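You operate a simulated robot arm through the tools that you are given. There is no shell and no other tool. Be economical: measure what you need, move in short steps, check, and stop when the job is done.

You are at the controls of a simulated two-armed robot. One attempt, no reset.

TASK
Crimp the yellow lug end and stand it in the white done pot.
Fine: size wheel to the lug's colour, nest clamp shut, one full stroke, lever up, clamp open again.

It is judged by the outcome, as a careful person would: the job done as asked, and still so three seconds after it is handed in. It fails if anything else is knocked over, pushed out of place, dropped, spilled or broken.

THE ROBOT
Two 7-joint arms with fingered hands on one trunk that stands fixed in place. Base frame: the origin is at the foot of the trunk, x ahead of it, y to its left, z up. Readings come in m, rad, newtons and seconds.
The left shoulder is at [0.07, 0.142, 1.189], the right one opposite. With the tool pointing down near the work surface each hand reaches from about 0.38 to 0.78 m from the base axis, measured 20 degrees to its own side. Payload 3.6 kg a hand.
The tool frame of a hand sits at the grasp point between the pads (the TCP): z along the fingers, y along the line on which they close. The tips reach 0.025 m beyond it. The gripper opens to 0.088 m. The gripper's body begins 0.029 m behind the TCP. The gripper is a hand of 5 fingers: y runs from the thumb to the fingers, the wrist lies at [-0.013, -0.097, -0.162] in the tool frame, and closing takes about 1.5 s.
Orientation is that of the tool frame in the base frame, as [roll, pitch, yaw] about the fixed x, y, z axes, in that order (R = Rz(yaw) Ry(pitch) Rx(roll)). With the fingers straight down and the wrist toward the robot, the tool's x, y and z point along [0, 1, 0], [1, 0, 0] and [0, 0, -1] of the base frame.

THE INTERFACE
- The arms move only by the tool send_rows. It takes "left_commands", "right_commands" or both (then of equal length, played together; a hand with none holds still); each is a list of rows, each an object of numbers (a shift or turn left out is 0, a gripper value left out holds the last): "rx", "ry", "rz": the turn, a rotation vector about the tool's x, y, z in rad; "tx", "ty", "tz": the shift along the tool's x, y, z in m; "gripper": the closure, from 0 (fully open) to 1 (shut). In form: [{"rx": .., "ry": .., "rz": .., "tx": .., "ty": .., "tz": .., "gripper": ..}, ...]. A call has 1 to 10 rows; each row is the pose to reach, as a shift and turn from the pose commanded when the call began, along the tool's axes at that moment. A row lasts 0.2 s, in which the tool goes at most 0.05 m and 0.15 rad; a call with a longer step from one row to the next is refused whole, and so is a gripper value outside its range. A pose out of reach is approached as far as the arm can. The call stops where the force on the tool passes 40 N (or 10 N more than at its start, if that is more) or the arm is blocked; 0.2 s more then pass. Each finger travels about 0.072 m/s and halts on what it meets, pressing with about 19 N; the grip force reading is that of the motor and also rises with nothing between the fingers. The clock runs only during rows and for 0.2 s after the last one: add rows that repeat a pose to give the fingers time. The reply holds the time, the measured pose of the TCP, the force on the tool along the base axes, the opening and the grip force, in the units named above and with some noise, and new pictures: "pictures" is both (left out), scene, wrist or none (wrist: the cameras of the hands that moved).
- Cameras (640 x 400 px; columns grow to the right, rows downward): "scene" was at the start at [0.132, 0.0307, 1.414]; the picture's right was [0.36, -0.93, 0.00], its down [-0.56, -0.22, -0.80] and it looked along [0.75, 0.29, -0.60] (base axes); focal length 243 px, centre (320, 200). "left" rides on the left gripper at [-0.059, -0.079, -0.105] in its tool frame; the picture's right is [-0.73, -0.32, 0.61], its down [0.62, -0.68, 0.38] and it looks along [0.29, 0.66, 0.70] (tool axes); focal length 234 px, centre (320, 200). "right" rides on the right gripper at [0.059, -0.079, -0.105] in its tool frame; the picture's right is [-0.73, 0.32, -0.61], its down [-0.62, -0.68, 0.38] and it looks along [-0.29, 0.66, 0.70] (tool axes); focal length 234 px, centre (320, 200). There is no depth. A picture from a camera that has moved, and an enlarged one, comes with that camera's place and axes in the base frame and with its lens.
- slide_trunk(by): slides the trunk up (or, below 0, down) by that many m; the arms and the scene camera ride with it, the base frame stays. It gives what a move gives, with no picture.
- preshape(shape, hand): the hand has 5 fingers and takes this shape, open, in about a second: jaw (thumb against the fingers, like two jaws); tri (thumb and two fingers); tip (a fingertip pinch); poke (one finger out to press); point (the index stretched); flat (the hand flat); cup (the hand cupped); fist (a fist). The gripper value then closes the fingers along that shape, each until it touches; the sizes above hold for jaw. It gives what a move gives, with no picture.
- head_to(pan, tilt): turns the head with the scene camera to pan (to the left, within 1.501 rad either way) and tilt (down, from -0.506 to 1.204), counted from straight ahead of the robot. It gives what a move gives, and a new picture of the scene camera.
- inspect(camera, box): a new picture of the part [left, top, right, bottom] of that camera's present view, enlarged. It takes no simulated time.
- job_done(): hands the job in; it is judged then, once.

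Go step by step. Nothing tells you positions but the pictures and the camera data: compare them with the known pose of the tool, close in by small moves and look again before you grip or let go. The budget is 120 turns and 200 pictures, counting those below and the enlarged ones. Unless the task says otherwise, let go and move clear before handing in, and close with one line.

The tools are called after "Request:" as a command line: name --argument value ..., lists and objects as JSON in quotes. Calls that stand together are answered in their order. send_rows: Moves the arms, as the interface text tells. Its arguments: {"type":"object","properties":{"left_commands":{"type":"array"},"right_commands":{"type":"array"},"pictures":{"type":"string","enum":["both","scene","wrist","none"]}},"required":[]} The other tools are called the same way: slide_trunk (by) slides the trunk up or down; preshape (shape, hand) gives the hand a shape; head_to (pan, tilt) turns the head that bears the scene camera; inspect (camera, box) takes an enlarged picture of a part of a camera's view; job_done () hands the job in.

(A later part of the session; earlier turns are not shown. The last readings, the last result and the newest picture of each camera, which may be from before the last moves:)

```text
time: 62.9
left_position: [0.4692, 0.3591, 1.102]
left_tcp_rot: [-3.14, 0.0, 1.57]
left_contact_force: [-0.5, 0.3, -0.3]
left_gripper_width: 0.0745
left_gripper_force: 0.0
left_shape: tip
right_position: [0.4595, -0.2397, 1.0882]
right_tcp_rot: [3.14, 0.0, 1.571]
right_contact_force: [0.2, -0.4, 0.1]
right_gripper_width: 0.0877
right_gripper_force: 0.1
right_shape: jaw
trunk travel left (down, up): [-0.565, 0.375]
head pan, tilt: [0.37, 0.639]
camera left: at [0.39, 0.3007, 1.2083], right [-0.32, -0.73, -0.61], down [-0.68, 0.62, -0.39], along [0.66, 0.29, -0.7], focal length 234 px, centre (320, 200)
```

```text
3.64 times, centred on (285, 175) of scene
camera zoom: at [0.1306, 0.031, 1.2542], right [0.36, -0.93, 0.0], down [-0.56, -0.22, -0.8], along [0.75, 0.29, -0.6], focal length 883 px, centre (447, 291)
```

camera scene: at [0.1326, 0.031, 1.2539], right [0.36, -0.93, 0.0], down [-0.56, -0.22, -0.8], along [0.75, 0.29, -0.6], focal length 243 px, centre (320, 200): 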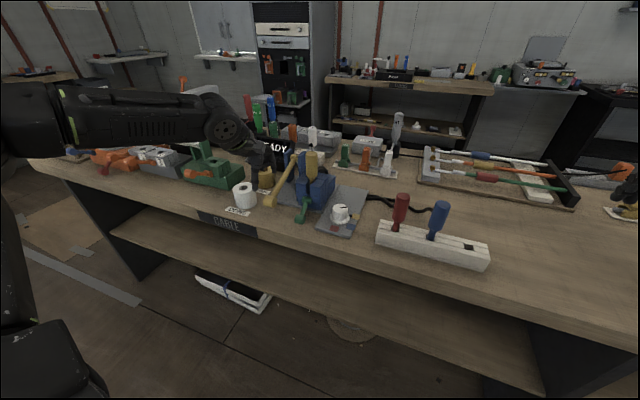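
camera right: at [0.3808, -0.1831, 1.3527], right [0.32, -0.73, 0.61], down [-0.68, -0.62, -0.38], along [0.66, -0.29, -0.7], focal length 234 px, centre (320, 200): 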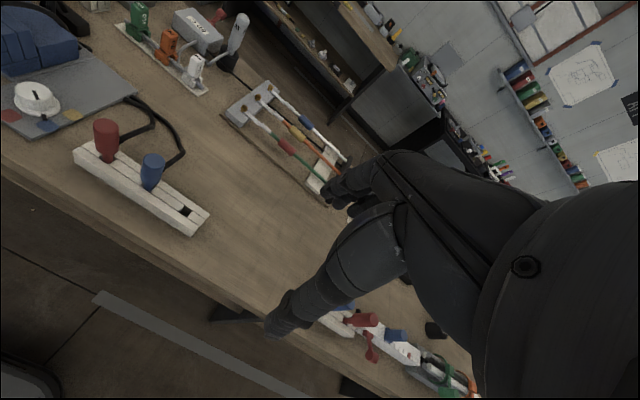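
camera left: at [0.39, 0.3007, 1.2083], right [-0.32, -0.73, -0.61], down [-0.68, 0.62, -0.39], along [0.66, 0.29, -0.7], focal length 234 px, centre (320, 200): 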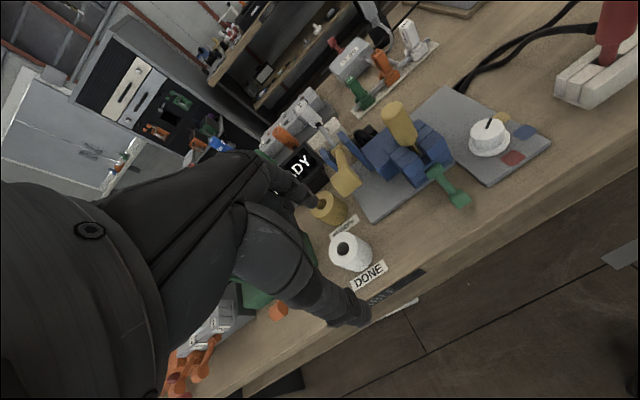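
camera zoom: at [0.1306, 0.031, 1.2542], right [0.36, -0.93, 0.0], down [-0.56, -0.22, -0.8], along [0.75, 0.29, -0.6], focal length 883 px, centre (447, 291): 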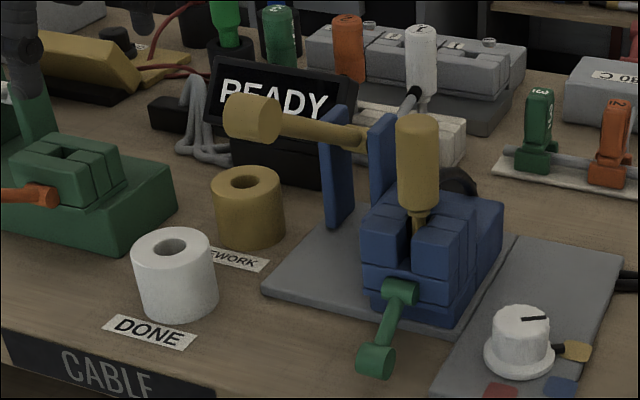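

The lever is back up. Next I open the clamp by lifting its bar, so I'll measure the bar precisely from this view.

Request:
inspect --camera "left" --box '[390, 130, 490, 220]'

Request:
inspect --camera "scene" --box '[280, 180, 350, 230]'

```text
4.44 times, centred on (440, 175) of left
camera zoom: at [0.39, 0.3007, 1.2083], right [-0.32, -0.73, -0.61], down [-0.68, 0.62, -0.39], along [0.66, 0.29, -0.7], focal length 1041 px, centre (-213, 311)
```

zoom: 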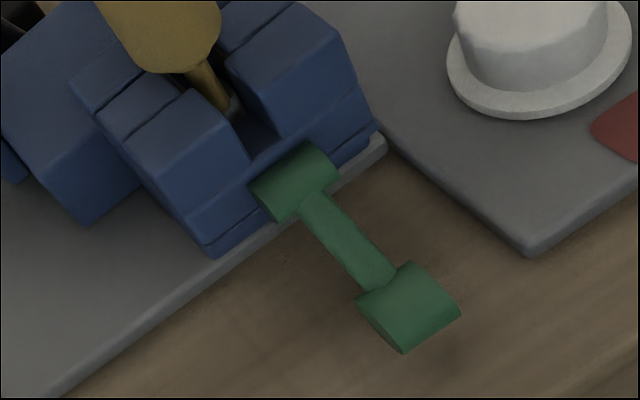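

```text
8.00 times, centred on (315, 205) of scene
camera zoom: at [0.1306, 0.031, 1.2542], right [0.36, -0.93, 0.0], down [-0.56, -0.22, -0.8], along [0.75, 0.29, -0.6], focal length 1942 px, centre (360, 160)
```

zoom: 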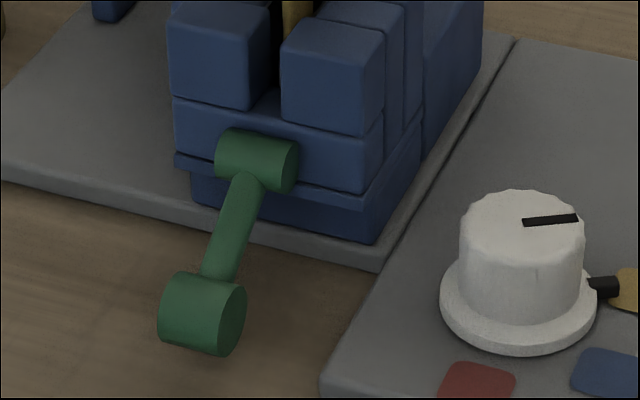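

The bar is at (0.554, 0.249, 0.839) with only small overhangs. A diagonal tip pinch at about 37° yaw puts the index behind its left end, clear of the hub, so I'll go above it.

Request:
send_rows --left_commands '[{"tx": -0.03, "ty": 0.0, "tz": 0.02, "rz": -0.13}, {"tx": -0.06, "ty": 0.01, "tz": 0.04, "rz": -0.26, "gripper": 0.3}, {"tx": -0.09, "ty": 0.025, "tz": 0.06, "rz": -0.39, "gripper": 0.4}, {"tx": -0.11, "ty": 0.045, "tz": 0.09, "rz": -0.52, "gripper": 0.45}, {"tx": -0.11, "ty": 0.065, "tz": 0.12, "rz": -0.65}, {"tx": -0.11, "ty": 0.083, "tz": 0.15, "rz": -0.65}]' --pictures "wrist"

Request:
inspect --camera "scene" --box '[250, 140, 350, 230]'

Request:
inspect --camera "left" --box '[220, 120, 440, 340]'

```text
time: 64.3
left_position: [0.5549, 0.2497, 0.9546]
left_tcp_rot: [-3.141, 0.002, 2.222]
left_contact_force: [-0.1, 0.2, 0.4]
left_gripper_width: 0.0487
left_gripper_force: 0.1
left_shape: tip
right_position: [0.4609, -0.2411, 1.0867]
right_tcp_rot: [-3.14, 0.0, 1.571]
right_contact_force: [-0.1, -0.4, -0.5]
right_gripper_width: 0.0878
right_gripper_force: 0.0
right_shape: jaw
trunk travel left (down, up): [-0.565, 0.375]
head pan, tilt: [0.37, 0.639]
camera left: at [0.5275, 0.1561, 1.0598], right [0.18, -0.77, -0.61], down [-0.92, 0.08, -0.38], along [0.35, 0.63, -0.7], focal length 234 px, centre (320, 200)
```

left: 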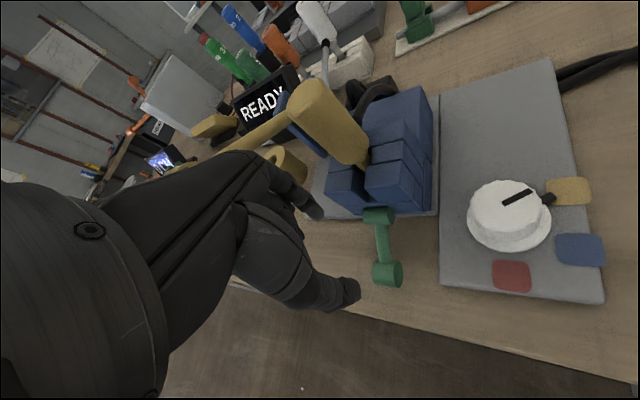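

```text
4.44 times, centred on (300, 185) of scene
camera zoom: at [0.1329, 0.0307, 1.2539], right [0.36, -0.93, 0.0], down [-0.56, -0.22, -0.8], along [0.75, 0.29, -0.6], focal length 1079 px, centre (409, 267)
```

zoom: 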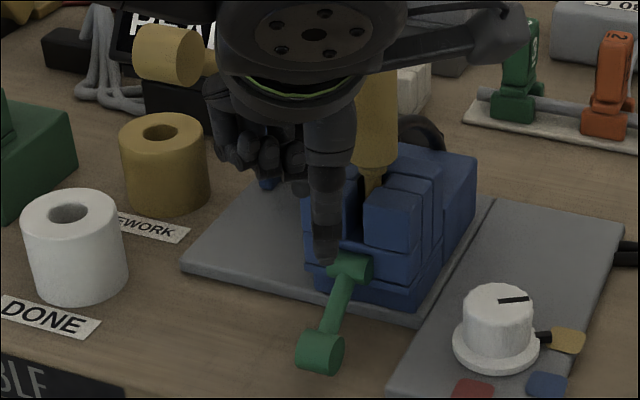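

```text
1.82 times, centred on (330, 230) of left
camera zoom: at [0.5275, 0.1561, 1.0598], right [0.18, -0.77, -0.61], down [-0.92, 0.08, -0.38], along [0.35, 0.63, -0.7], focal length 426 px, centre (302, 146)
```

zoom: 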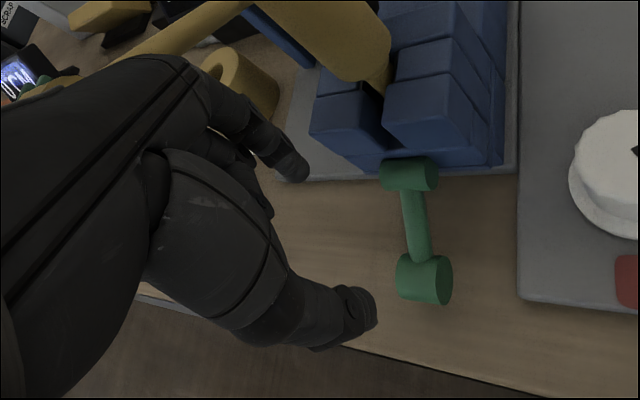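

Everything lines up. I'll descend around the bar and close.

Request:
send_rows --left_commands '[{"tx": 0.001, "tz": 0.03}, {"tx": 0.001, "tz": 0.06}, {"tx": 0.001, "tz": 0.08}, {"tx": 0.001, "tz": 0.096}]' --pictures "none"

Request:
inspect --camera "left" --box '[220, 120, 440, 340]'

Request:
inspect --camera "scene" --box '[260, 150, 350, 230]'

```text
time: 65.3
left_position: [0.5535, 0.2498, 0.8582]
left_tcp_rot: [-3.138, -0.001, 2.221]
left_contact_force: [0.5, 0.6, 0.2]
left_gripper_width: 0.0487
left_gripper_force: 0.1
left_shape: tip
right_position: [0.4613, -0.2404, 1.0876]
right_tcp_rot: [3.141, -0.002, 1.572]
right_contact_force: [0.3, 0.4, -0.3]
right_gripper_width: 0.0876
right_gripper_force: 0.1
right_shape: jaw
trunk travel left (down, up): [-0.565, 0.375]
head pan, tilt: [0.37, 0.639]
```

```text
1.82 times, centred on (330, 230) of left
camera zoom: at [0.5258, 0.1549, 0.962], right [0.18, -0.77, -0.61], down [-0.92, 0.08, -0.38], along [0.35, 0.63, -0.7], focal length 426 px, centre (302, 146)
```

zoom: 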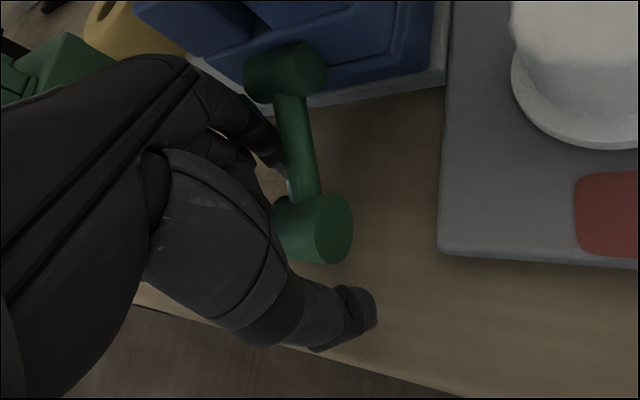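

```text
5.00 times, centred on (305, 190) of scene
camera zoom: at [0.1326, 0.0307, 1.2539], right [0.36, -0.93, 0.0], down [-0.56, -0.22, -0.8], along [0.75, 0.29, -0.6], focal length 1214 px, centre (395, 250)
```

zoom: 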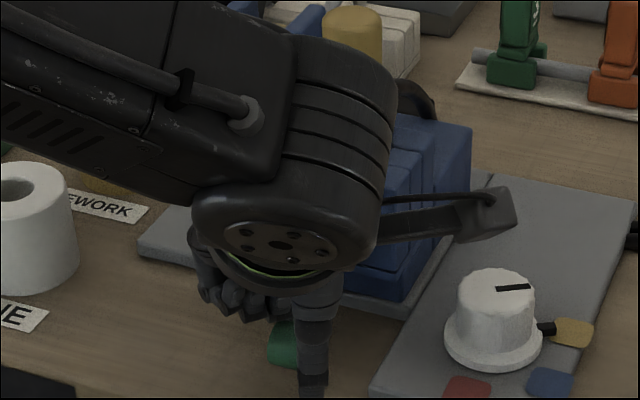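

Request:
send_rows --left_commands '[{"gripper": 0.6}, {"gripper": 0.75}, {"gripper": 0.85}, {"gripper": 0.85}, {"gripper": 0.85}]' --pictures "none"

Request:
inspect --camera "left" --box '[220, 120, 440, 340]'

```text
time: 66.5
left_position: [0.5529, 0.2484, 0.8571]
left_tcp_rot: [-3.139, 0.0, 2.222]
left_contact_force: [-2.6, -0.8, -3.3]
left_gripper_width: 0.0227
left_gripper_force: 18.7
left_shape: tip
right_position: [0.4609, -0.2404, 1.0871]
right_tcp_rot: [3.141, -0.001, 1.571]
right_contact_force: [0.0, 0.2, -0.3]
right_gripper_width: 0.0879
right_gripper_force: 0.1
right_shape: jaw
trunk travel left (down, up): [-0.565, 0.375]
head pan, tilt: [0.37, 0.639]
```

```text
1.82 times, centred on (330, 230) of left
camera zoom: at [0.5252, 0.1548, 0.9623], right [0.18, -0.77, -0.61], down [-0.92, 0.08, -0.38], along [0.35, 0.63, -0.7], focal length 426 px, centre (302, 146)
```

zoom: 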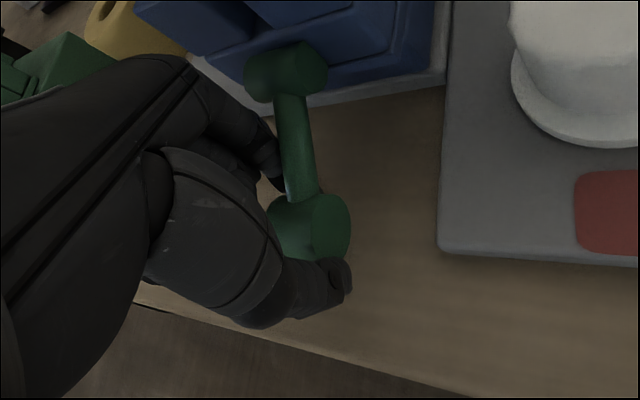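

Request:
send_rows --left_commands '[{"tx": 0.0015, "ty": -0.002, "tz": -0.006}, {"tx": 0.0024, "ty": -0.0032, "tz": -0.013}, {"tx": 0.004, "ty": -0.0052, "tz": -0.0265}, {"tx": 0.003, "ty": -0.004, "tz": -0.04}, {"tx": 0.0, "ty": 0.0, "tz": -0.053}]' --pictures "none"

Request:
inspect --camera "left" --box '[220, 120, 440, 340]'

Request:
inspect --camera "scene" --box '[260, 150, 350, 230]'

```text
time: 67.9
left_position: [0.5519, 0.2517, 0.9062]
left_tcp_rot: [-3.128, -0.009, 2.224]
left_contact_force: [-6.0, 8.9, -21.2]
left_gripper_width: 0.0184
left_gripper_force: 19.2
left_shape: tip
right_position: [0.4629, -0.2388, 1.0876]
right_tcp_rot: [-3.141, 0.001, 1.572]
right_contact_force: [-0.1, 0.0, 0.2]
right_gripper_width: 0.0875
right_gripper_force: 0.0
right_shape: jaw
trunk travel left (down, up): [-0.565, 0.375]
head pan, tilt: [0.37, 0.639]
stopped in row 5 (left hand): the force on the tool passed its limit (the readings are from after the stop); the commanded pose is now the measured one
```

```text
1.82 times, centred on (330, 230) of left
camera zoom: at [0.5257, 0.1574, 1.0109], right [0.17, -0.77, -0.61], down [-0.93, 0.08, -0.37], along [0.33, 0.63, -0.7], focal length 426 px, centre (302, 146)
```

zoom: 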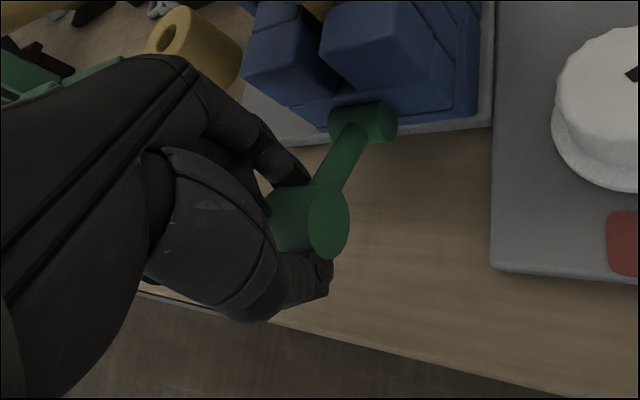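

```text
5.00 times, centred on (305, 190) of scene
camera zoom: at [0.134, 0.0327, 1.2537], right [0.36, -0.93, 0.0], down [-0.56, -0.22, -0.8], along [0.75, 0.29, -0.6], focal length 1214 px, centre (395, 250)
```

zoom: 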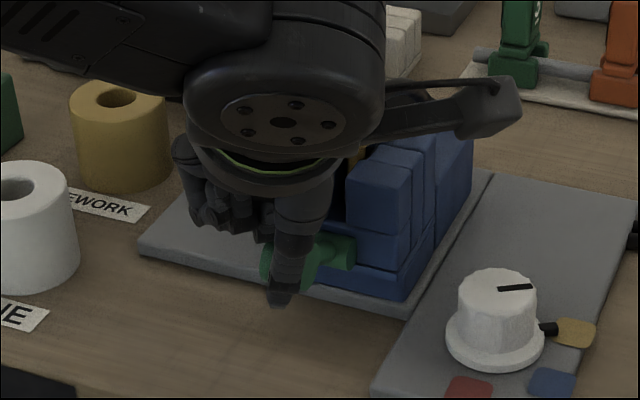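

The bar hit its upper stop, so the clamp is open. I'll release and rise.

Request:
send_rows --left_commands '[{"gripper": 0.6, "tz": 0.003}, {"gripper": 0.45, "tz": 0.003}, {"gripper": 0.35, "tz": 0.003}, {"gripper": 0.35, "tz": 0.003}, {"tz": -0.02}, {"tz": -0.05}, {"tz": -0.09, "tx": 0.015, "ty": -0.02}, {"tz": -0.13, "tx": 0.03, "ty": -0.04}, {"tz": -0.15, "tx": 0.05, "ty": -0.07}]' --pictures "none"

Request:
preshape --hand "left" --shape "jaw"

Request:
send_rows --left_commands '[{"rz": 0.13, "gripper": 0}, {"rz": 0.26}, {"rz": 0.39}, {"rz": 0.52}, {"rz": 0.65}]' --pictures "both"

Request:
inspect --camera "scene" --box '[220, 130, 350, 230]'

```text
time: 69.9
left_position: [0.4665, 0.2479, 1.0615]
left_tcp_rot: [-3.135, -0.006, 2.222]
left_contact_force: [0.2, -0.5, -0.3]
left_gripper_width: 0.057
left_gripper_force: 0.1
left_shape: tip
right_position: [0.4594, -0.2409, 1.0868]
right_tcp_rot: [3.141, -0.001, 1.57]
right_contact_force: [-0.1, -0.1, 0.5]
right_gripper_width: 0.0878
right_gripper_force: 0.1
right_shape: jaw
trunk travel left (down, up): [-0.565, 0.375]
head pan, tilt: [0.37, 0.639]
```

```text
time: 70.8
left_position: [0.4682, 0.2478, 1.0611]
left_tcp_rot: [-3.13, -0.005, 2.223]
left_contact_force: [1.0, 1.0, -0.9]
left_gripper_width: 0.0879
left_gripper_force: 0.0
left_shape: jaw
right_position: [0.4599, -0.2411, 1.0873]
right_tcp_rot: [-3.141, 0.001, 1.571]
right_contact_force: [0.1, -0.4, 0.0]
right_gripper_width: 0.0877
right_gripper_force: 0.2
right_shape: jaw
trunk travel left (down, up): [-0.565, 0.375]
head pan, tilt: [0.37, 0.639]
```

```text
time: 72.0
left_position: [0.4662, 0.2465, 1.0607]
left_tcp_rot: [-3.133, 0.001, 1.569]
left_contact_force: [-0.8, 0.1, 0.4]
left_gripper_width: 0.088
left_gripper_force: 0.1
left_shape: jaw
right_position: [0.4609, -0.239, 1.089]
right_tcp_rot: [-3.141, -0.001, 1.569]
right_contact_force: [-0.4, 0.7, 0.7]
right_gripper_width: 0.088
right_gripper_force: 0.0
right_shape: jaw
trunk travel left (down, up): [-0.565, 0.375]
head pan, tilt: [0.37, 0.639]
camera scene: at [0.1321, 0.0311, 1.254], right [0.36, -0.93, 0.0], down [-0.56, -0.22, -0.8], along [0.75, 0.29, -0.6], focal length 243 px, centre (320, 200)
camera left: at [0.3887, 0.1885, 1.1666], right [-0.33, -0.73, -0.6], down [-0.68, 0.62, -0.38], along [0.65, 0.29, -0.7], focal length 234 px, centre (320, 200)
```

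scene: 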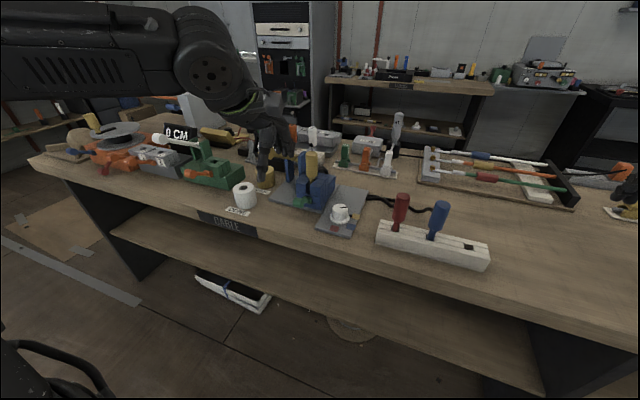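
left: 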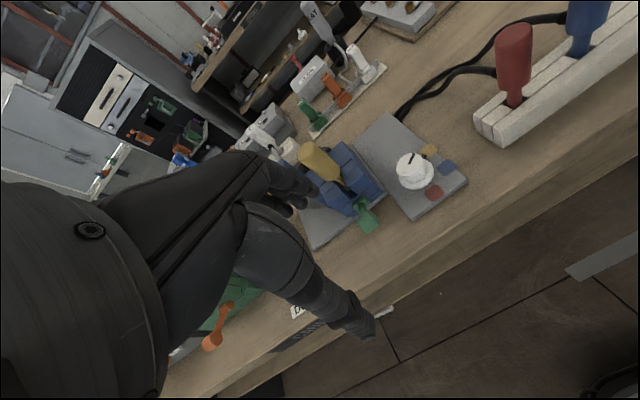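

```text
4.00 times, centred on (285, 180) of scene
camera zoom: at [0.1321, 0.0311, 1.254], right [0.36, -0.93, 0.0], down [-0.56, -0.22, -0.8], along [0.75, 0.29, -0.6], focal length 971 px, centre (460, 280)
```

zoom: 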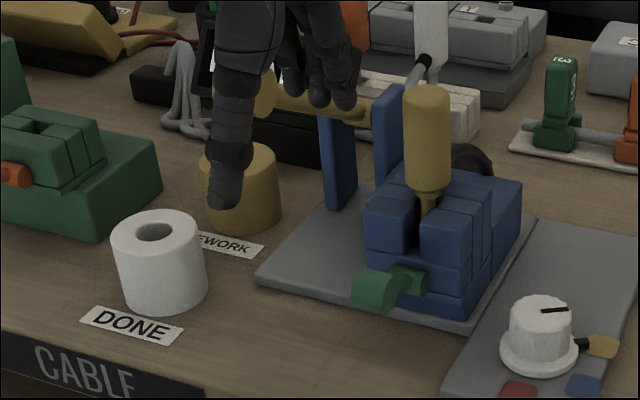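

The clamp is open and the lever is up. Now the lug, axis near (0.632, 0.248), with its handle about z 0.915–0.99. I'll move above it.

Request:
send_rows --left_commands '[{"ty": 0.04, "tz": -0.01, "gripper": 0.1}, {"ty": 0.08, "tz": -0.01, "gripper": 0.2}, {"ty": 0.125, "tz": -0.01, "gripper": 0.25}, {"ty": 0.164, "tz": -0.01}]' --pictures "wrist"

Request:
inspect --camera "scene" --box '[250, 110, 360, 210]'

Request:
inspect --camera "left" --box '[220, 120, 440, 340]'

```text
time: 73.0
left_position: [0.6323, 0.2491, 1.0694]
left_tcp_rot: [-3.131, 0.0, 1.573]
left_contact_force: [0.5, -0.1, 0.5]
left_gripper_width: 0.0663
left_gripper_force: 0.0
left_shape: jaw
right_position: [0.4614, -0.2403, 1.0864]
right_tcp_rot: [3.141, 0.0, 1.571]
right_contact_force: [0.8, 0.2, -0.5]
right_gripper_width: 0.0876
right_gripper_force: 0.0
right_shape: jaw
trunk travel left (down, up): [-0.565, 0.375]
head pan, tilt: [0.37, 0.639]
camera left: at [0.5538, 0.189, 1.1758], right [-0.33, -0.73, -0.6], down [-0.69, 0.62, -0.38], along [0.65, 0.29, -0.7], focal length 234 px, centre (320, 200)
```

left: 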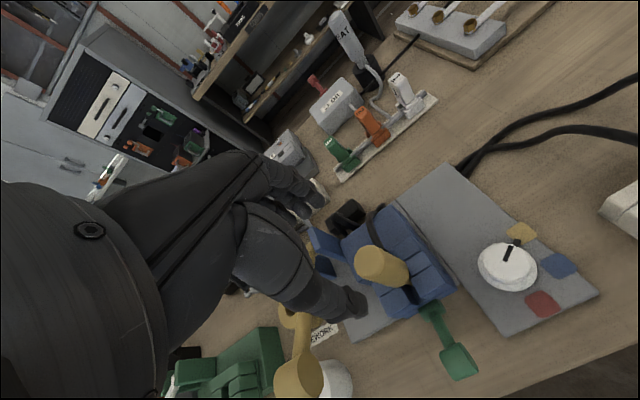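

```text
4.00 times, centred on (305, 160) of scene
camera zoom: at [0.1337, 0.0301, 1.2538], right [0.36, -0.93, 0.0], down [-0.56, -0.22, -0.8], along [0.75, 0.29, -0.6], focal length 971 px, centre (380, 360)
```

zoom: 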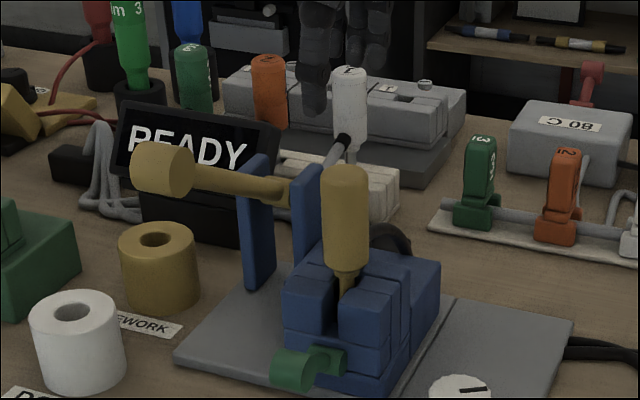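

```text
1.82 times, centred on (330, 230) of left
camera zoom: at [0.5538, 0.189, 1.1758], right [-0.33, -0.73, -0.6], down [-0.69, 0.62, -0.38], along [0.65, 0.29, -0.7], focal length 426 px, centre (302, 146)
```

zoom: 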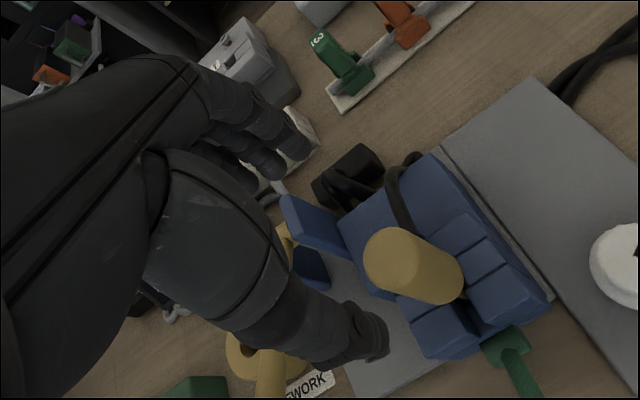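

The lug top is at (0.633, 0.249, 0.987), centred between thumb and fingers. I'll descend and grip.

Request:
send_rows --left_commands '[{"tx": -0.0005, "tz": 0.03}, {"tx": -0.0005, "tz": 0.06}, {"tx": -0.0005, "tz": 0.085}, {"tx": -0.0005, "tz": 0.101}]' --pictures "none"

Request:
inspect --camera "left" --box '[220, 120, 440, 340]'

Request:
inspect --camera "scene" --box '[250, 120, 360, 220]'

```text
time: 74.0
left_position: [0.6294, 0.2459, 0.9667]
left_tcp_rot: [-3.133, 0.002, 1.572]
left_contact_force: [0.4, -0.3, -0.5]
left_gripper_width: 0.0663
left_gripper_force: 0.1
left_shape: jaw
right_position: [0.4614, -0.2403, 1.0871]
right_tcp_rot: [3.14, 0.0, 1.571]
right_contact_force: [-0.4, 0.2, -0.4]
right_gripper_width: 0.0877
right_gripper_force: 0.0
right_shape: jaw
trunk travel left (down, up): [-0.565, 0.375]
head pan, tilt: [0.37, 0.639]
```

```text
1.82 times, centred on (330, 230) of left
camera zoom: at [0.5509, 0.1877, 1.073], right [-0.33, -0.73, -0.6], down [-0.69, 0.62, -0.38], along [0.65, 0.29, -0.7], focal length 426 px, centre (302, 146)
```

zoom: 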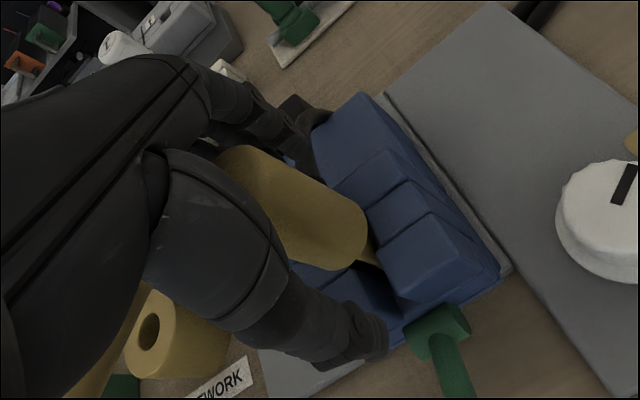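

```text
4.00 times, centred on (305, 170) of scene
camera zoom: at [0.1324, 0.0307, 1.254], right [0.36, -0.93, 0.0], down [-0.56, -0.22, -0.8], along [0.75, 0.29, -0.6], focal length 971 px, centre (380, 320)
```

zoom: 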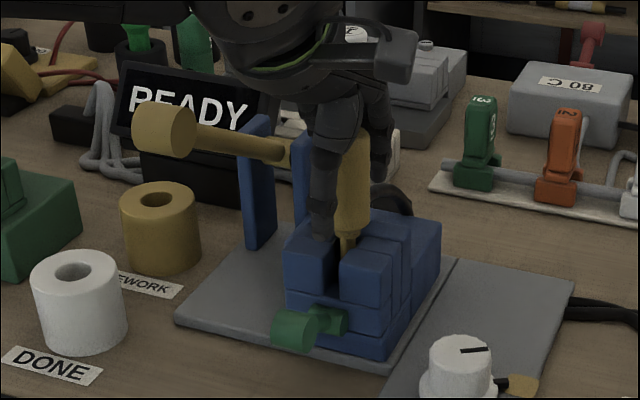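

Request:
send_rows --left_commands '[{"tx": 0.0025, "ty": 0.0035}, {"tx": 0.0025, "ty": 0.0035, "gripper": 0.4}, {"tx": 0.0025, "ty": 0.0035, "gripper": 0.6}, {"tx": 0.0025, "ty": 0.0035, "gripper": 0.8}, {"tx": 0.0025, "ty": 0.0035, "gripper": 0.8}, {"tx": 0.0025, "ty": 0.0035, "gripper": 0.8}]' --pictures "none"

Request:
inspect --camera "left" --box '[220, 120, 440, 340]'

Request:
inspect --camera "scene" --box '[250, 120, 360, 220]'

```text
time: 75.4
left_position: [0.6323, 0.2486, 0.9677]
left_tcp_rot: [-3.131, 0.0, 1.572]
left_contact_force: [-0.2, -0.1, -0.1]
left_gripper_width: 0.0227
left_gripper_force: 19.0
left_shape: jaw
right_position: [0.4614, -0.2422, 1.0879]
right_tcp_rot: [-3.142, 0.001, 1.571]
right_contact_force: [0.1, -0.3, -0.4]
right_gripper_width: 0.0879
right_gripper_force: 0.0
right_shape: jaw
trunk travel left (down, up): [-0.565, 0.375]
head pan, tilt: [0.37, 0.639]
```

```text
1.82 times, centred on (330, 230) of left
camera zoom: at [0.5545, 0.1897, 1.0736], right [-0.33, -0.73, -0.6], down [-0.69, 0.62, -0.38], along [0.65, 0.29, -0.7], focal length 426 px, centre (302, 146)
```

zoom: 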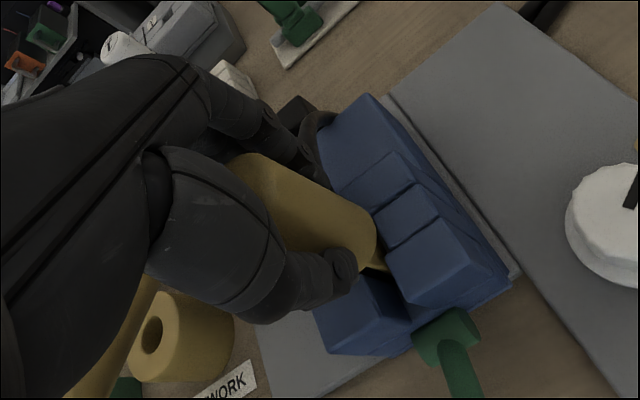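

```text
4.00 times, centred on (305, 170) of scene
camera zoom: at [0.1322, 0.0306, 1.254], right [0.36, -0.93, 0.0], down [-0.56, -0.22, -0.8], along [0.75, 0.29, -0.6], focal length 971 px, centre (380, 320)
```

zoom: 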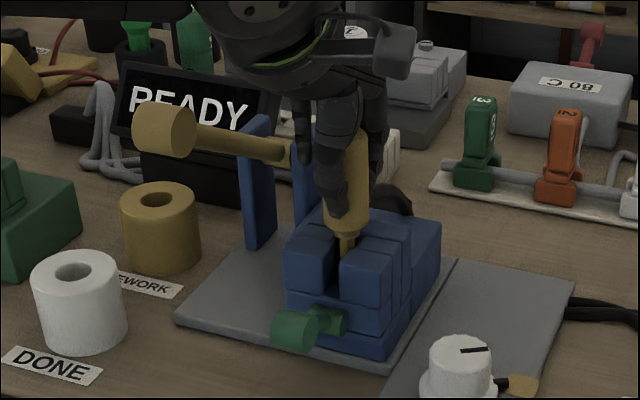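

It's gripped firmly. I'll lift straight up.

Request:
send_rows --left_commands '[{"tz": -0.01}, {"tz": -0.025}, {"tz": -0.045}, {"tz": -0.07}, {"tz": -0.1}, {"tz": -0.135}, {"tz": -0.17}, {"tz": -0.2}]' --pictures "both"

Request:
inspect --camera "scene" --box '[230, 60, 380, 210]'

```text
time: 77.2
left_position: [0.6275, 0.2534, 1.1625]
left_tcp_rot: [-3.133, 0.002, 1.573]
left_contact_force: [-0.8, 0.5, -1.5]
left_gripper_width: 0.0226
left_gripper_force: 18.9
left_shape: jaw
left hand out of reach, approached as far as the arm can: row 8
right_position: [0.4607, -0.2415, 1.0868]
right_tcp_rot: [3.141, -0.001, 1.571]
right_contact_force: [-0.6, 0.0, 0.5]
right_gripper_width: 0.0879
right_gripper_force: 0.0
right_shape: jaw
trunk travel left (down, up): [-0.565, 0.375]
head pan, tilt: [0.37, 0.639]
camera scene: at [0.1314, 0.0307, 1.2541], right [0.36, -0.93, 0.0], down [-0.56, -0.22, -0.8], along [0.75, 0.29, -0.6], focal length 243 px, centre (320, 200)
camera left: at [0.5493, 0.1947, 1.268], right [-0.33, -0.73, -0.6], down [-0.69, 0.62, -0.38], along [0.65, 0.29, -0.7], focal length 234 px, centre (320, 200)
```

scene: 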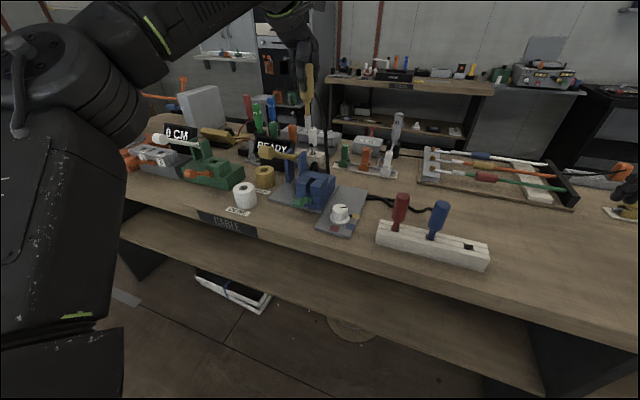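
left: 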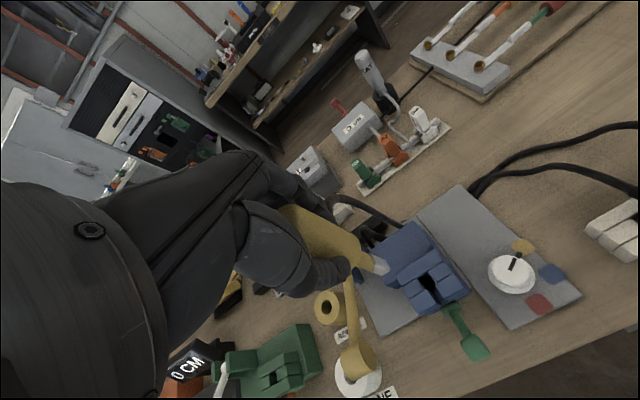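

```text
2.67 times, centred on (305, 135) of scene
camera zoom: at [0.1314, 0.0307, 1.2541], right [0.36, -0.93, 0.0], down [-0.56, -0.22, -0.8], along [0.75, 0.29, -0.6], focal length 648 px, centre (360, 373)
```

zoom: 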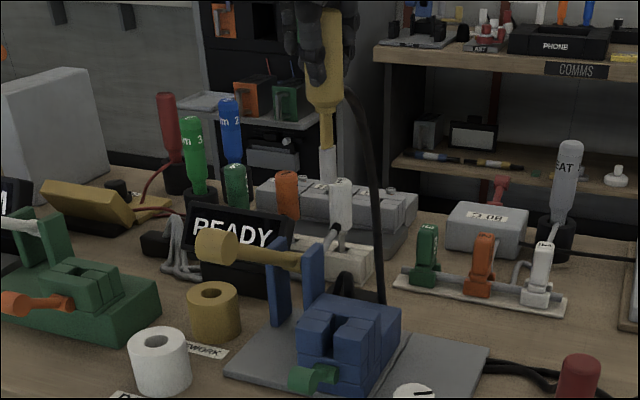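

The lug is out, with its grey blade about 0.11 m below the TCP, and a thin cable trailing behind. I'll carry it over the lever to above the DONE pot.

Request:
send_rows --left_commands '[{"tx": 0.035, "ty": -0.01}, {"tx": 0.07, "ty": -0.02}, {"tx": 0.105, "ty": -0.028}, {"tx": 0.14, "ty": -0.035}, {"tx": 0.165, "ty": -0.042}]' --pictures "both"

Request:
inspect --camera "scene" --box '[200, 90, 350, 230]'

```text
time: 78.4
left_position: [0.5858, 0.4177, 1.1628]
left_tcp_rot: [-3.134, 0.004, 1.571]
left_contact_force: [0.7, 0.9, -1.4]
left_gripper_width: 0.0227
left_gripper_force: 18.7
left_shape: jaw
right_position: [0.46, -0.2393, 1.0868]
right_tcp_rot: [3.141, 0.0, 1.571]
right_contact_force: [0.6, 0.3, 0.3]
right_gripper_width: 0.0875
right_gripper_force: 0.0
right_shape: jaw
trunk travel left (down, up): [-0.565, 0.375]
head pan, tilt: [0.37, 0.639]
camera scene: at [0.1319, 0.0311, 1.254], right [0.36, -0.93, 0.0], down [-0.56, -0.22, -0.8], along [0.75, 0.29, -0.6], focal length 243 px, centre (320, 200)
camera left: at [0.5075, 0.3586, 1.2682], right [-0.33, -0.73, -0.6], down [-0.69, 0.62, -0.38], along [0.65, 0.29, -0.7], focal length 234 px, centre (320, 200)
```

scene: 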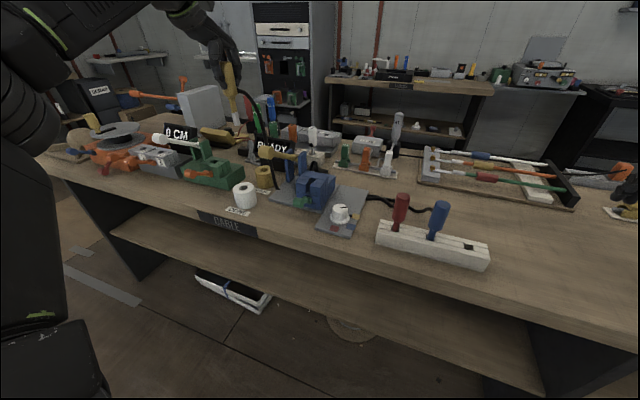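
left: 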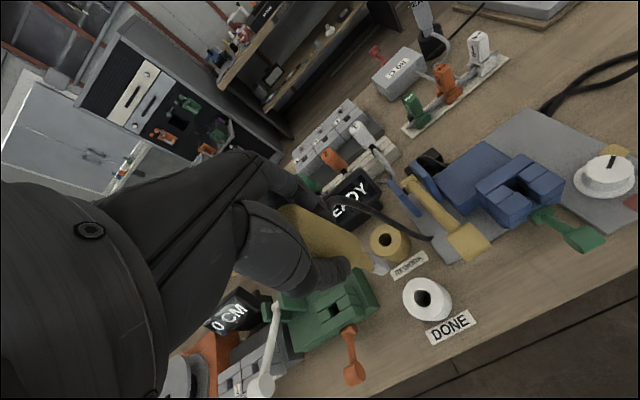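

```text
2.86 times, centred on (275, 160) of scene
camera zoom: at [0.1319, 0.0311, 1.254], right [0.36, -0.93, 0.0], down [-0.56, -0.22, -0.8], along [0.75, 0.29, -0.6], focal length 694 px, centre (449, 314)
```

zoom: 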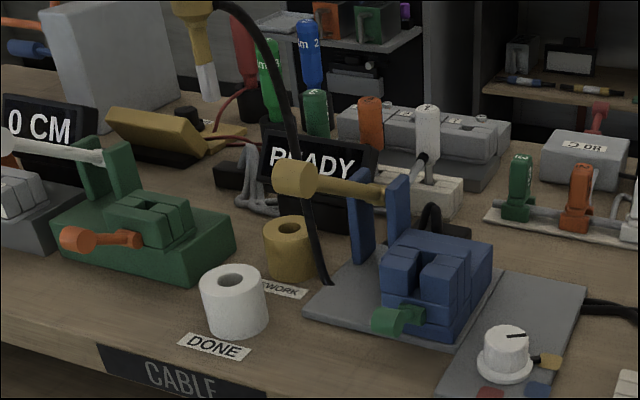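

Request:
send_rows --left_commands '[{"tx": 0.0175, "ty": -0.004}, {"tx": 0.0175, "ty": -0.004, "tz": 0.04}, {"tx": 0.0175, "ty": -0.004, "tz": 0.08}, {"tx": 0.0175, "ty": -0.004, "tz": 0.12}, {"tx": 0.0175, "ty": -0.004, "tz": 0.15}, {"tx": 0.0175, "ty": -0.004, "tz": 0.15}]' --pictures "none"

Request:
inspect --camera "left" --box '[280, 180, 440, 340]'

Request:
inspect --camera "scene" --box '[200, 130, 300, 230]'

```text
time: 79.8
left_position: [0.5817, 0.4354, 1.0113]
left_tcp_rot: [-3.134, 0.001, 1.574]
left_contact_force: [0.1, -0.3, -2.1]
left_gripper_width: 0.0223
left_gripper_force: 19.1
left_shape: jaw
right_position: [0.4599, -0.24, 1.0879]
right_tcp_rot: [3.141, -0.001, 1.572]
right_contact_force: [0.5, -0.5, 0.6]
right_gripper_width: 0.0878
right_gripper_force: 0.0
right_shape: jaw
trunk travel left (down, up): [-0.565, 0.375]
head pan, tilt: [0.37, 0.639]
```

```text
2.50 times, centred on (360, 260) of left
camera zoom: at [0.5036, 0.376, 1.1174], right [-0.33, -0.73, -0.6], down [-0.69, 0.62, -0.38], along [0.65, 0.29, -0.7], focal length 585 px, centre (220, 50)
```

zoom: 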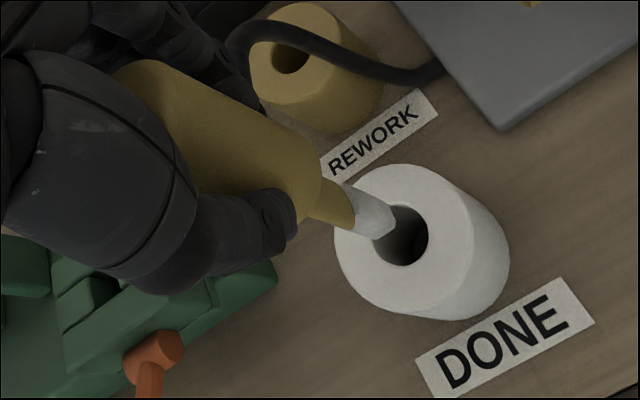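

```text
4.00 times, centred on (250, 180) of scene
camera zoom: at [0.132, 0.0305, 1.254], right [0.36, -0.93, 0.0], down [-0.56, -0.22, -0.8], along [0.75, 0.29, -0.6], focal length 971 px, centre (600, 280)
```

zoom: 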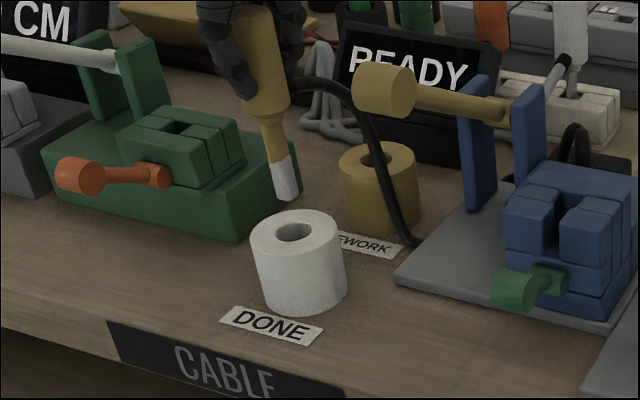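

The blade tip is at (0.577, 0.433, 0.906) and the hole centre at (0.5835, 0.437, 0.872). I'll correct by about 6 mm and lower into the hole.

Request:
send_rows --left_commands '[{"tx": 0.004, "ty": 0.0065}, {"tx": 0.004, "ty": 0.0065, "tz": 0.015}, {"tx": 0.004, "ty": 0.0065, "tz": 0.03}, {"tx": 0.004, "ty": 0.0065, "tz": 0.045}]' --pictures "none"

Request:
inspect --camera "left" --box '[280, 180, 440, 340]'

Request:
inspect --camera "scene" --box '[200, 130, 300, 230]'

```text
time: 80.8
left_position: [0.5866, 0.4382, 0.9664]
left_tcp_rot: [-3.133, 0.001, 1.574]
left_contact_force: [-0.2, -0.9, -1.7]
left_gripper_width: 0.0225
left_gripper_force: 19.1
left_shape: jaw
right_position: [0.4609, -0.239, 1.0875]
right_tcp_rot: [3.14, 0.001, 1.572]
right_contact_force: [-0.1, 0.5, 0.7]
right_gripper_width: 0.0877
right_gripper_force: 0.2
right_shape: jaw
trunk travel left (down, up): [-0.565, 0.375]
head pan, tilt: [0.37, 0.639]
```

```text
2.50 times, centred on (360, 260) of left
camera zoom: at [0.5088, 0.3803, 1.0722], right [-0.33, -0.73, -0.6], down [-0.69, 0.62, -0.38], along [0.65, 0.29, -0.7], focal length 585 px, centre (220, 50)
```

zoom: 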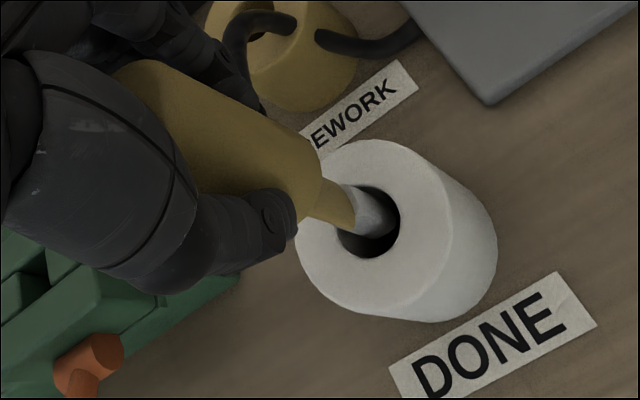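

```text
4.00 times, centred on (250, 180) of scene
camera zoom: at [0.1323, 0.031, 1.254], right [0.36, -0.93, 0.0], down [-0.56, -0.22, -0.8], along [0.75, 0.29, -0.6], focal length 971 px, centre (600, 280)
```

zoom: 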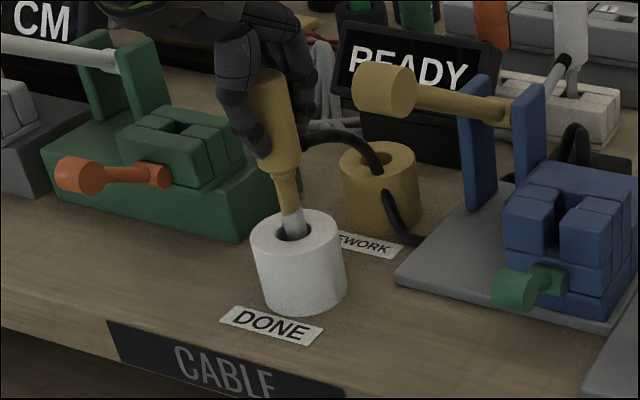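

The blade is in the hole. I'll lower gently until it rests.

Request:
send_rows --left_commands '[{"tz": 0.008}, {"tz": 0.016}, {"tz": 0.023}, {"tz": 0.029}]' --pictures "none"

Request:
inspect --camera "left" --box '[280, 180, 440, 340]'

Request:
inspect --camera "scene" --box '[200, 130, 300, 230]'

```text
time: 81.8
left_position: [0.5866, 0.4383, 0.9389]
left_tcp_rot: [-3.132, 0.001, 1.572]
left_contact_force: [-0.6, 0.3, -0.5]
left_gripper_width: 0.0226
left_gripper_force: 19.2
left_shape: jaw
right_position: [0.4605, -0.241, 1.0875]
right_tcp_rot: [3.141, 0.001, 1.571]
right_contact_force: [-0.2, 0.2, 0.4]
right_gripper_width: 0.0877
right_gripper_force: 0.1
right_shape: jaw
trunk travel left (down, up): [-0.565, 0.375]
head pan, tilt: [0.37, 0.639]
```

```text
2.50 times, centred on (360, 260) of left
camera zoom: at [0.5081, 0.3792, 1.0449], right [-0.33, -0.73, -0.6], down [-0.69, 0.62, -0.38], along [0.65, 0.29, -0.7], focal length 585 px, centre (220, 50)
```

zoom: 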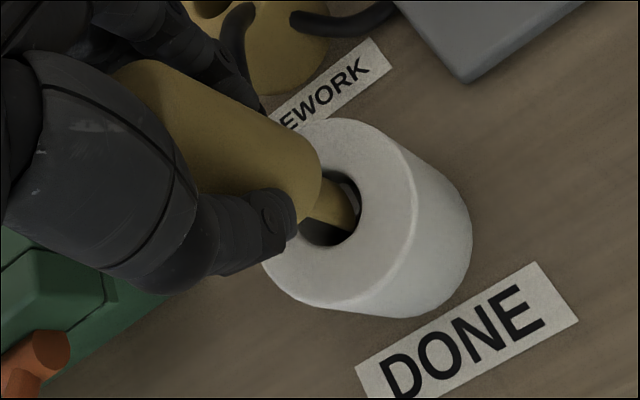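

```text
4.00 times, centred on (250, 180) of scene
camera zoom: at [0.1322, 0.0309, 1.254], right [0.36, -0.93, 0.0], down [-0.56, -0.22, -0.8], along [0.75, 0.29, -0.6], focal length 971 px, centre (600, 280)
```

zoom: 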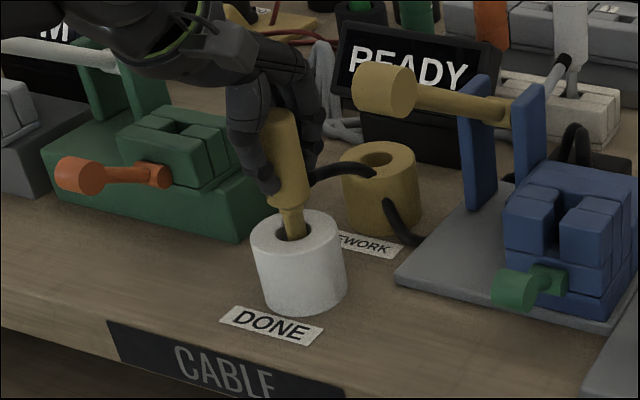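

Request:
send_rows --left_commands '[{"tz": 0.004}, {"tz": 0.008}]' --pictures "none"

Request:
inspect --camera "left" --box '[280, 180, 440, 340]'

```text
time: 82.4
left_position: [0.5861, 0.4387, 0.9301]
left_tcp_rot: [-3.132, 0.002, 1.573]
left_contact_force: [-0.3, -0.4, -0.1]
left_gripper_width: 0.0224
left_gripper_force: 18.9
left_shape: jaw
right_position: [0.4612, -0.2405, 1.0883]
right_tcp_rot: [-3.141, 0.0, 1.571]
right_contact_force: [0.9, -1.1, -0.3]
right_gripper_width: 0.0877
right_gripper_force: 0.1
right_shape: jaw
trunk travel left (down, up): [-0.565, 0.375]
head pan, tilt: [0.37, 0.639]
```

```text
2.50 times, centred on (360, 260) of left
camera zoom: at [0.5079, 0.3798, 1.0365], right [-0.33, -0.73, -0.6], down [-0.69, 0.62, -0.38], along [0.65, 0.29, -0.7], focal length 585 px, centre (220, 50)
```

zoom: 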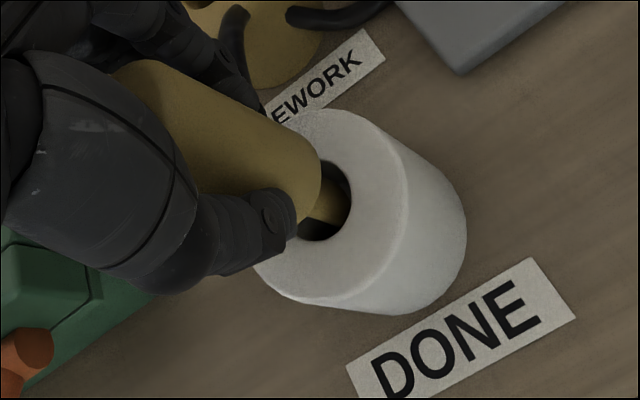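

Request:
send_rows --left_commands '[{"tz": 0.003}, {"tz": 0.006}, {"tz": 0.009}]' --pictures "none"

Request:
inspect --camera "left" --box '[280, 180, 440, 340]'

Request:
inspect --camera "scene" --box '[200, 130, 300, 230]'

```text
time: 83.2
left_position: [0.5833, 0.4369, 0.9268]
left_tcp_rot: [3.141, -0.002, 1.573]
left_contact_force: [-0.3, -0.4, 26.7]
left_gripper_width: 0.0248
left_gripper_force: 19.0
left_shape: jaw
right_position: [0.4562, -0.244, 1.0885]
right_tcp_rot: [3.139, -0.004, 1.57]
right_contact_force: [0.0, 0.4, 0.7]
right_gripper_width: 0.0875
right_gripper_force: 0.1
right_shape: jaw
trunk travel left (down, up): [-0.565, 0.375]
head pan, tilt: [0.37, 0.639]
```

```text
2.50 times, centred on (360, 260) of left
camera zoom: at [0.5042, 0.3767, 1.0325], right [-0.32, -0.73, -0.61], down [-0.68, 0.62, -0.38], along [0.66, 0.29, -0.7], focal length 585 px, centre (220, 50)
```

zoom: 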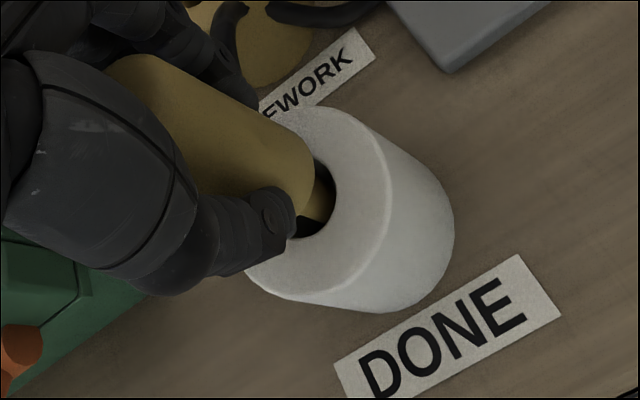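

```text
4.00 times, centred on (250, 180) of scene
camera zoom: at [0.1276, 0.0274, 1.255], right [0.36, -0.93, 0.0], down [-0.55, -0.21, -0.81], along [0.75, 0.29, -0.59], focal length 971 px, centre (600, 280)
```

zoom: 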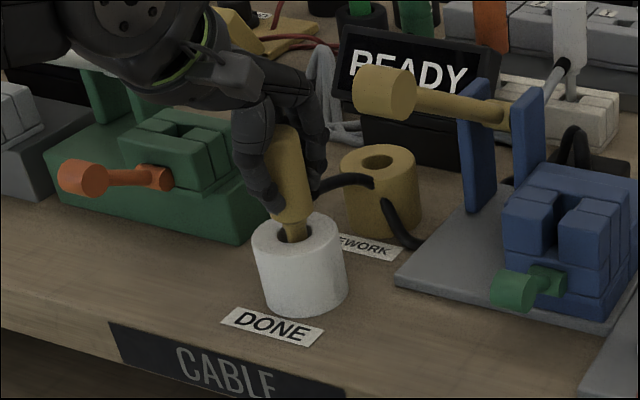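

It's resting on the pot's bottom. I'll ease the pressure and open.

Request:
send_rows --left_commands '[{"tz": -0.005}, {"tz": -0.005, "gripper": 0.65}, {"tz": -0.005, "gripper": 0.5}, {"tz": -0.005, "gripper": 0.35}, {"tz": -0.005, "gripper": 0.2}, {"tz": -0.005, "gripper": 0.1}]' --pictures "none"

Request:
inspect --camera "left" --box '[220, 140, 440, 340]'

Request:
inspect --camera "scene" --box '[200, 130, 300, 230]'

```text
time: 84.6
left_position: [0.5857, 0.4374, 0.9268]
left_tcp_rot: [-3.13, 0.001, 1.572]
left_contact_force: [0.4, -0.2, -0.8]
left_gripper_width: 0.079
left_gripper_force: 0.2
left_shape: jaw
right_position: [0.4593, -0.2408, 1.0887]
right_tcp_rot: [3.14, 0.001, 1.57]
right_contact_force: [0.1, -0.3, -0.5]
right_gripper_width: 0.0879
right_gripper_force: 0.1
right_shape: jaw
trunk travel left (down, up): [-0.565, 0.375]
head pan, tilt: [0.37, 0.639]
```

```text
2.00 times, centred on (330, 240) of left
camera zoom: at [0.5075, 0.3792, 1.0327], right [-0.33, -0.73, -0.6], down [-0.69, 0.62, -0.38], along [0.65, 0.29, -0.7], focal length 468 px, centre (300, 120)
```

zoom: 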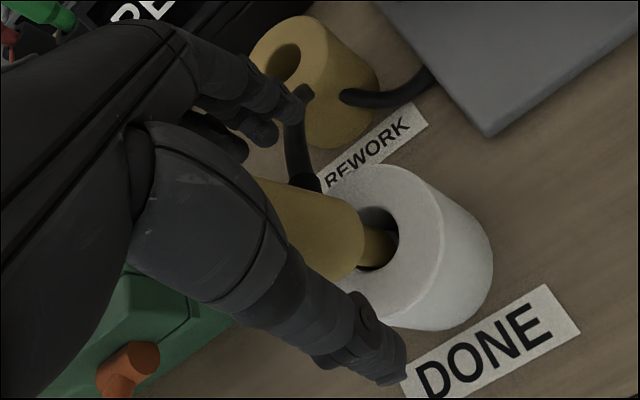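

```text
4.00 times, centred on (250, 180) of scene
camera zoom: at [0.1318, 0.0305, 1.254], right [0.36, -0.93, 0.0], down [-0.56, -0.22, -0.8], along [0.75, 0.29, -0.6], focal length 971 px, centre (600, 280)
```

zoom: 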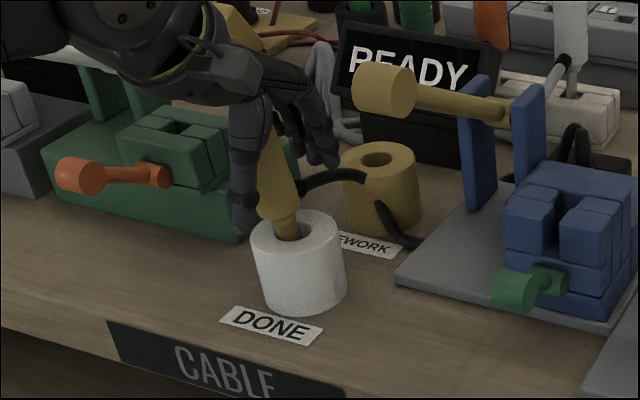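

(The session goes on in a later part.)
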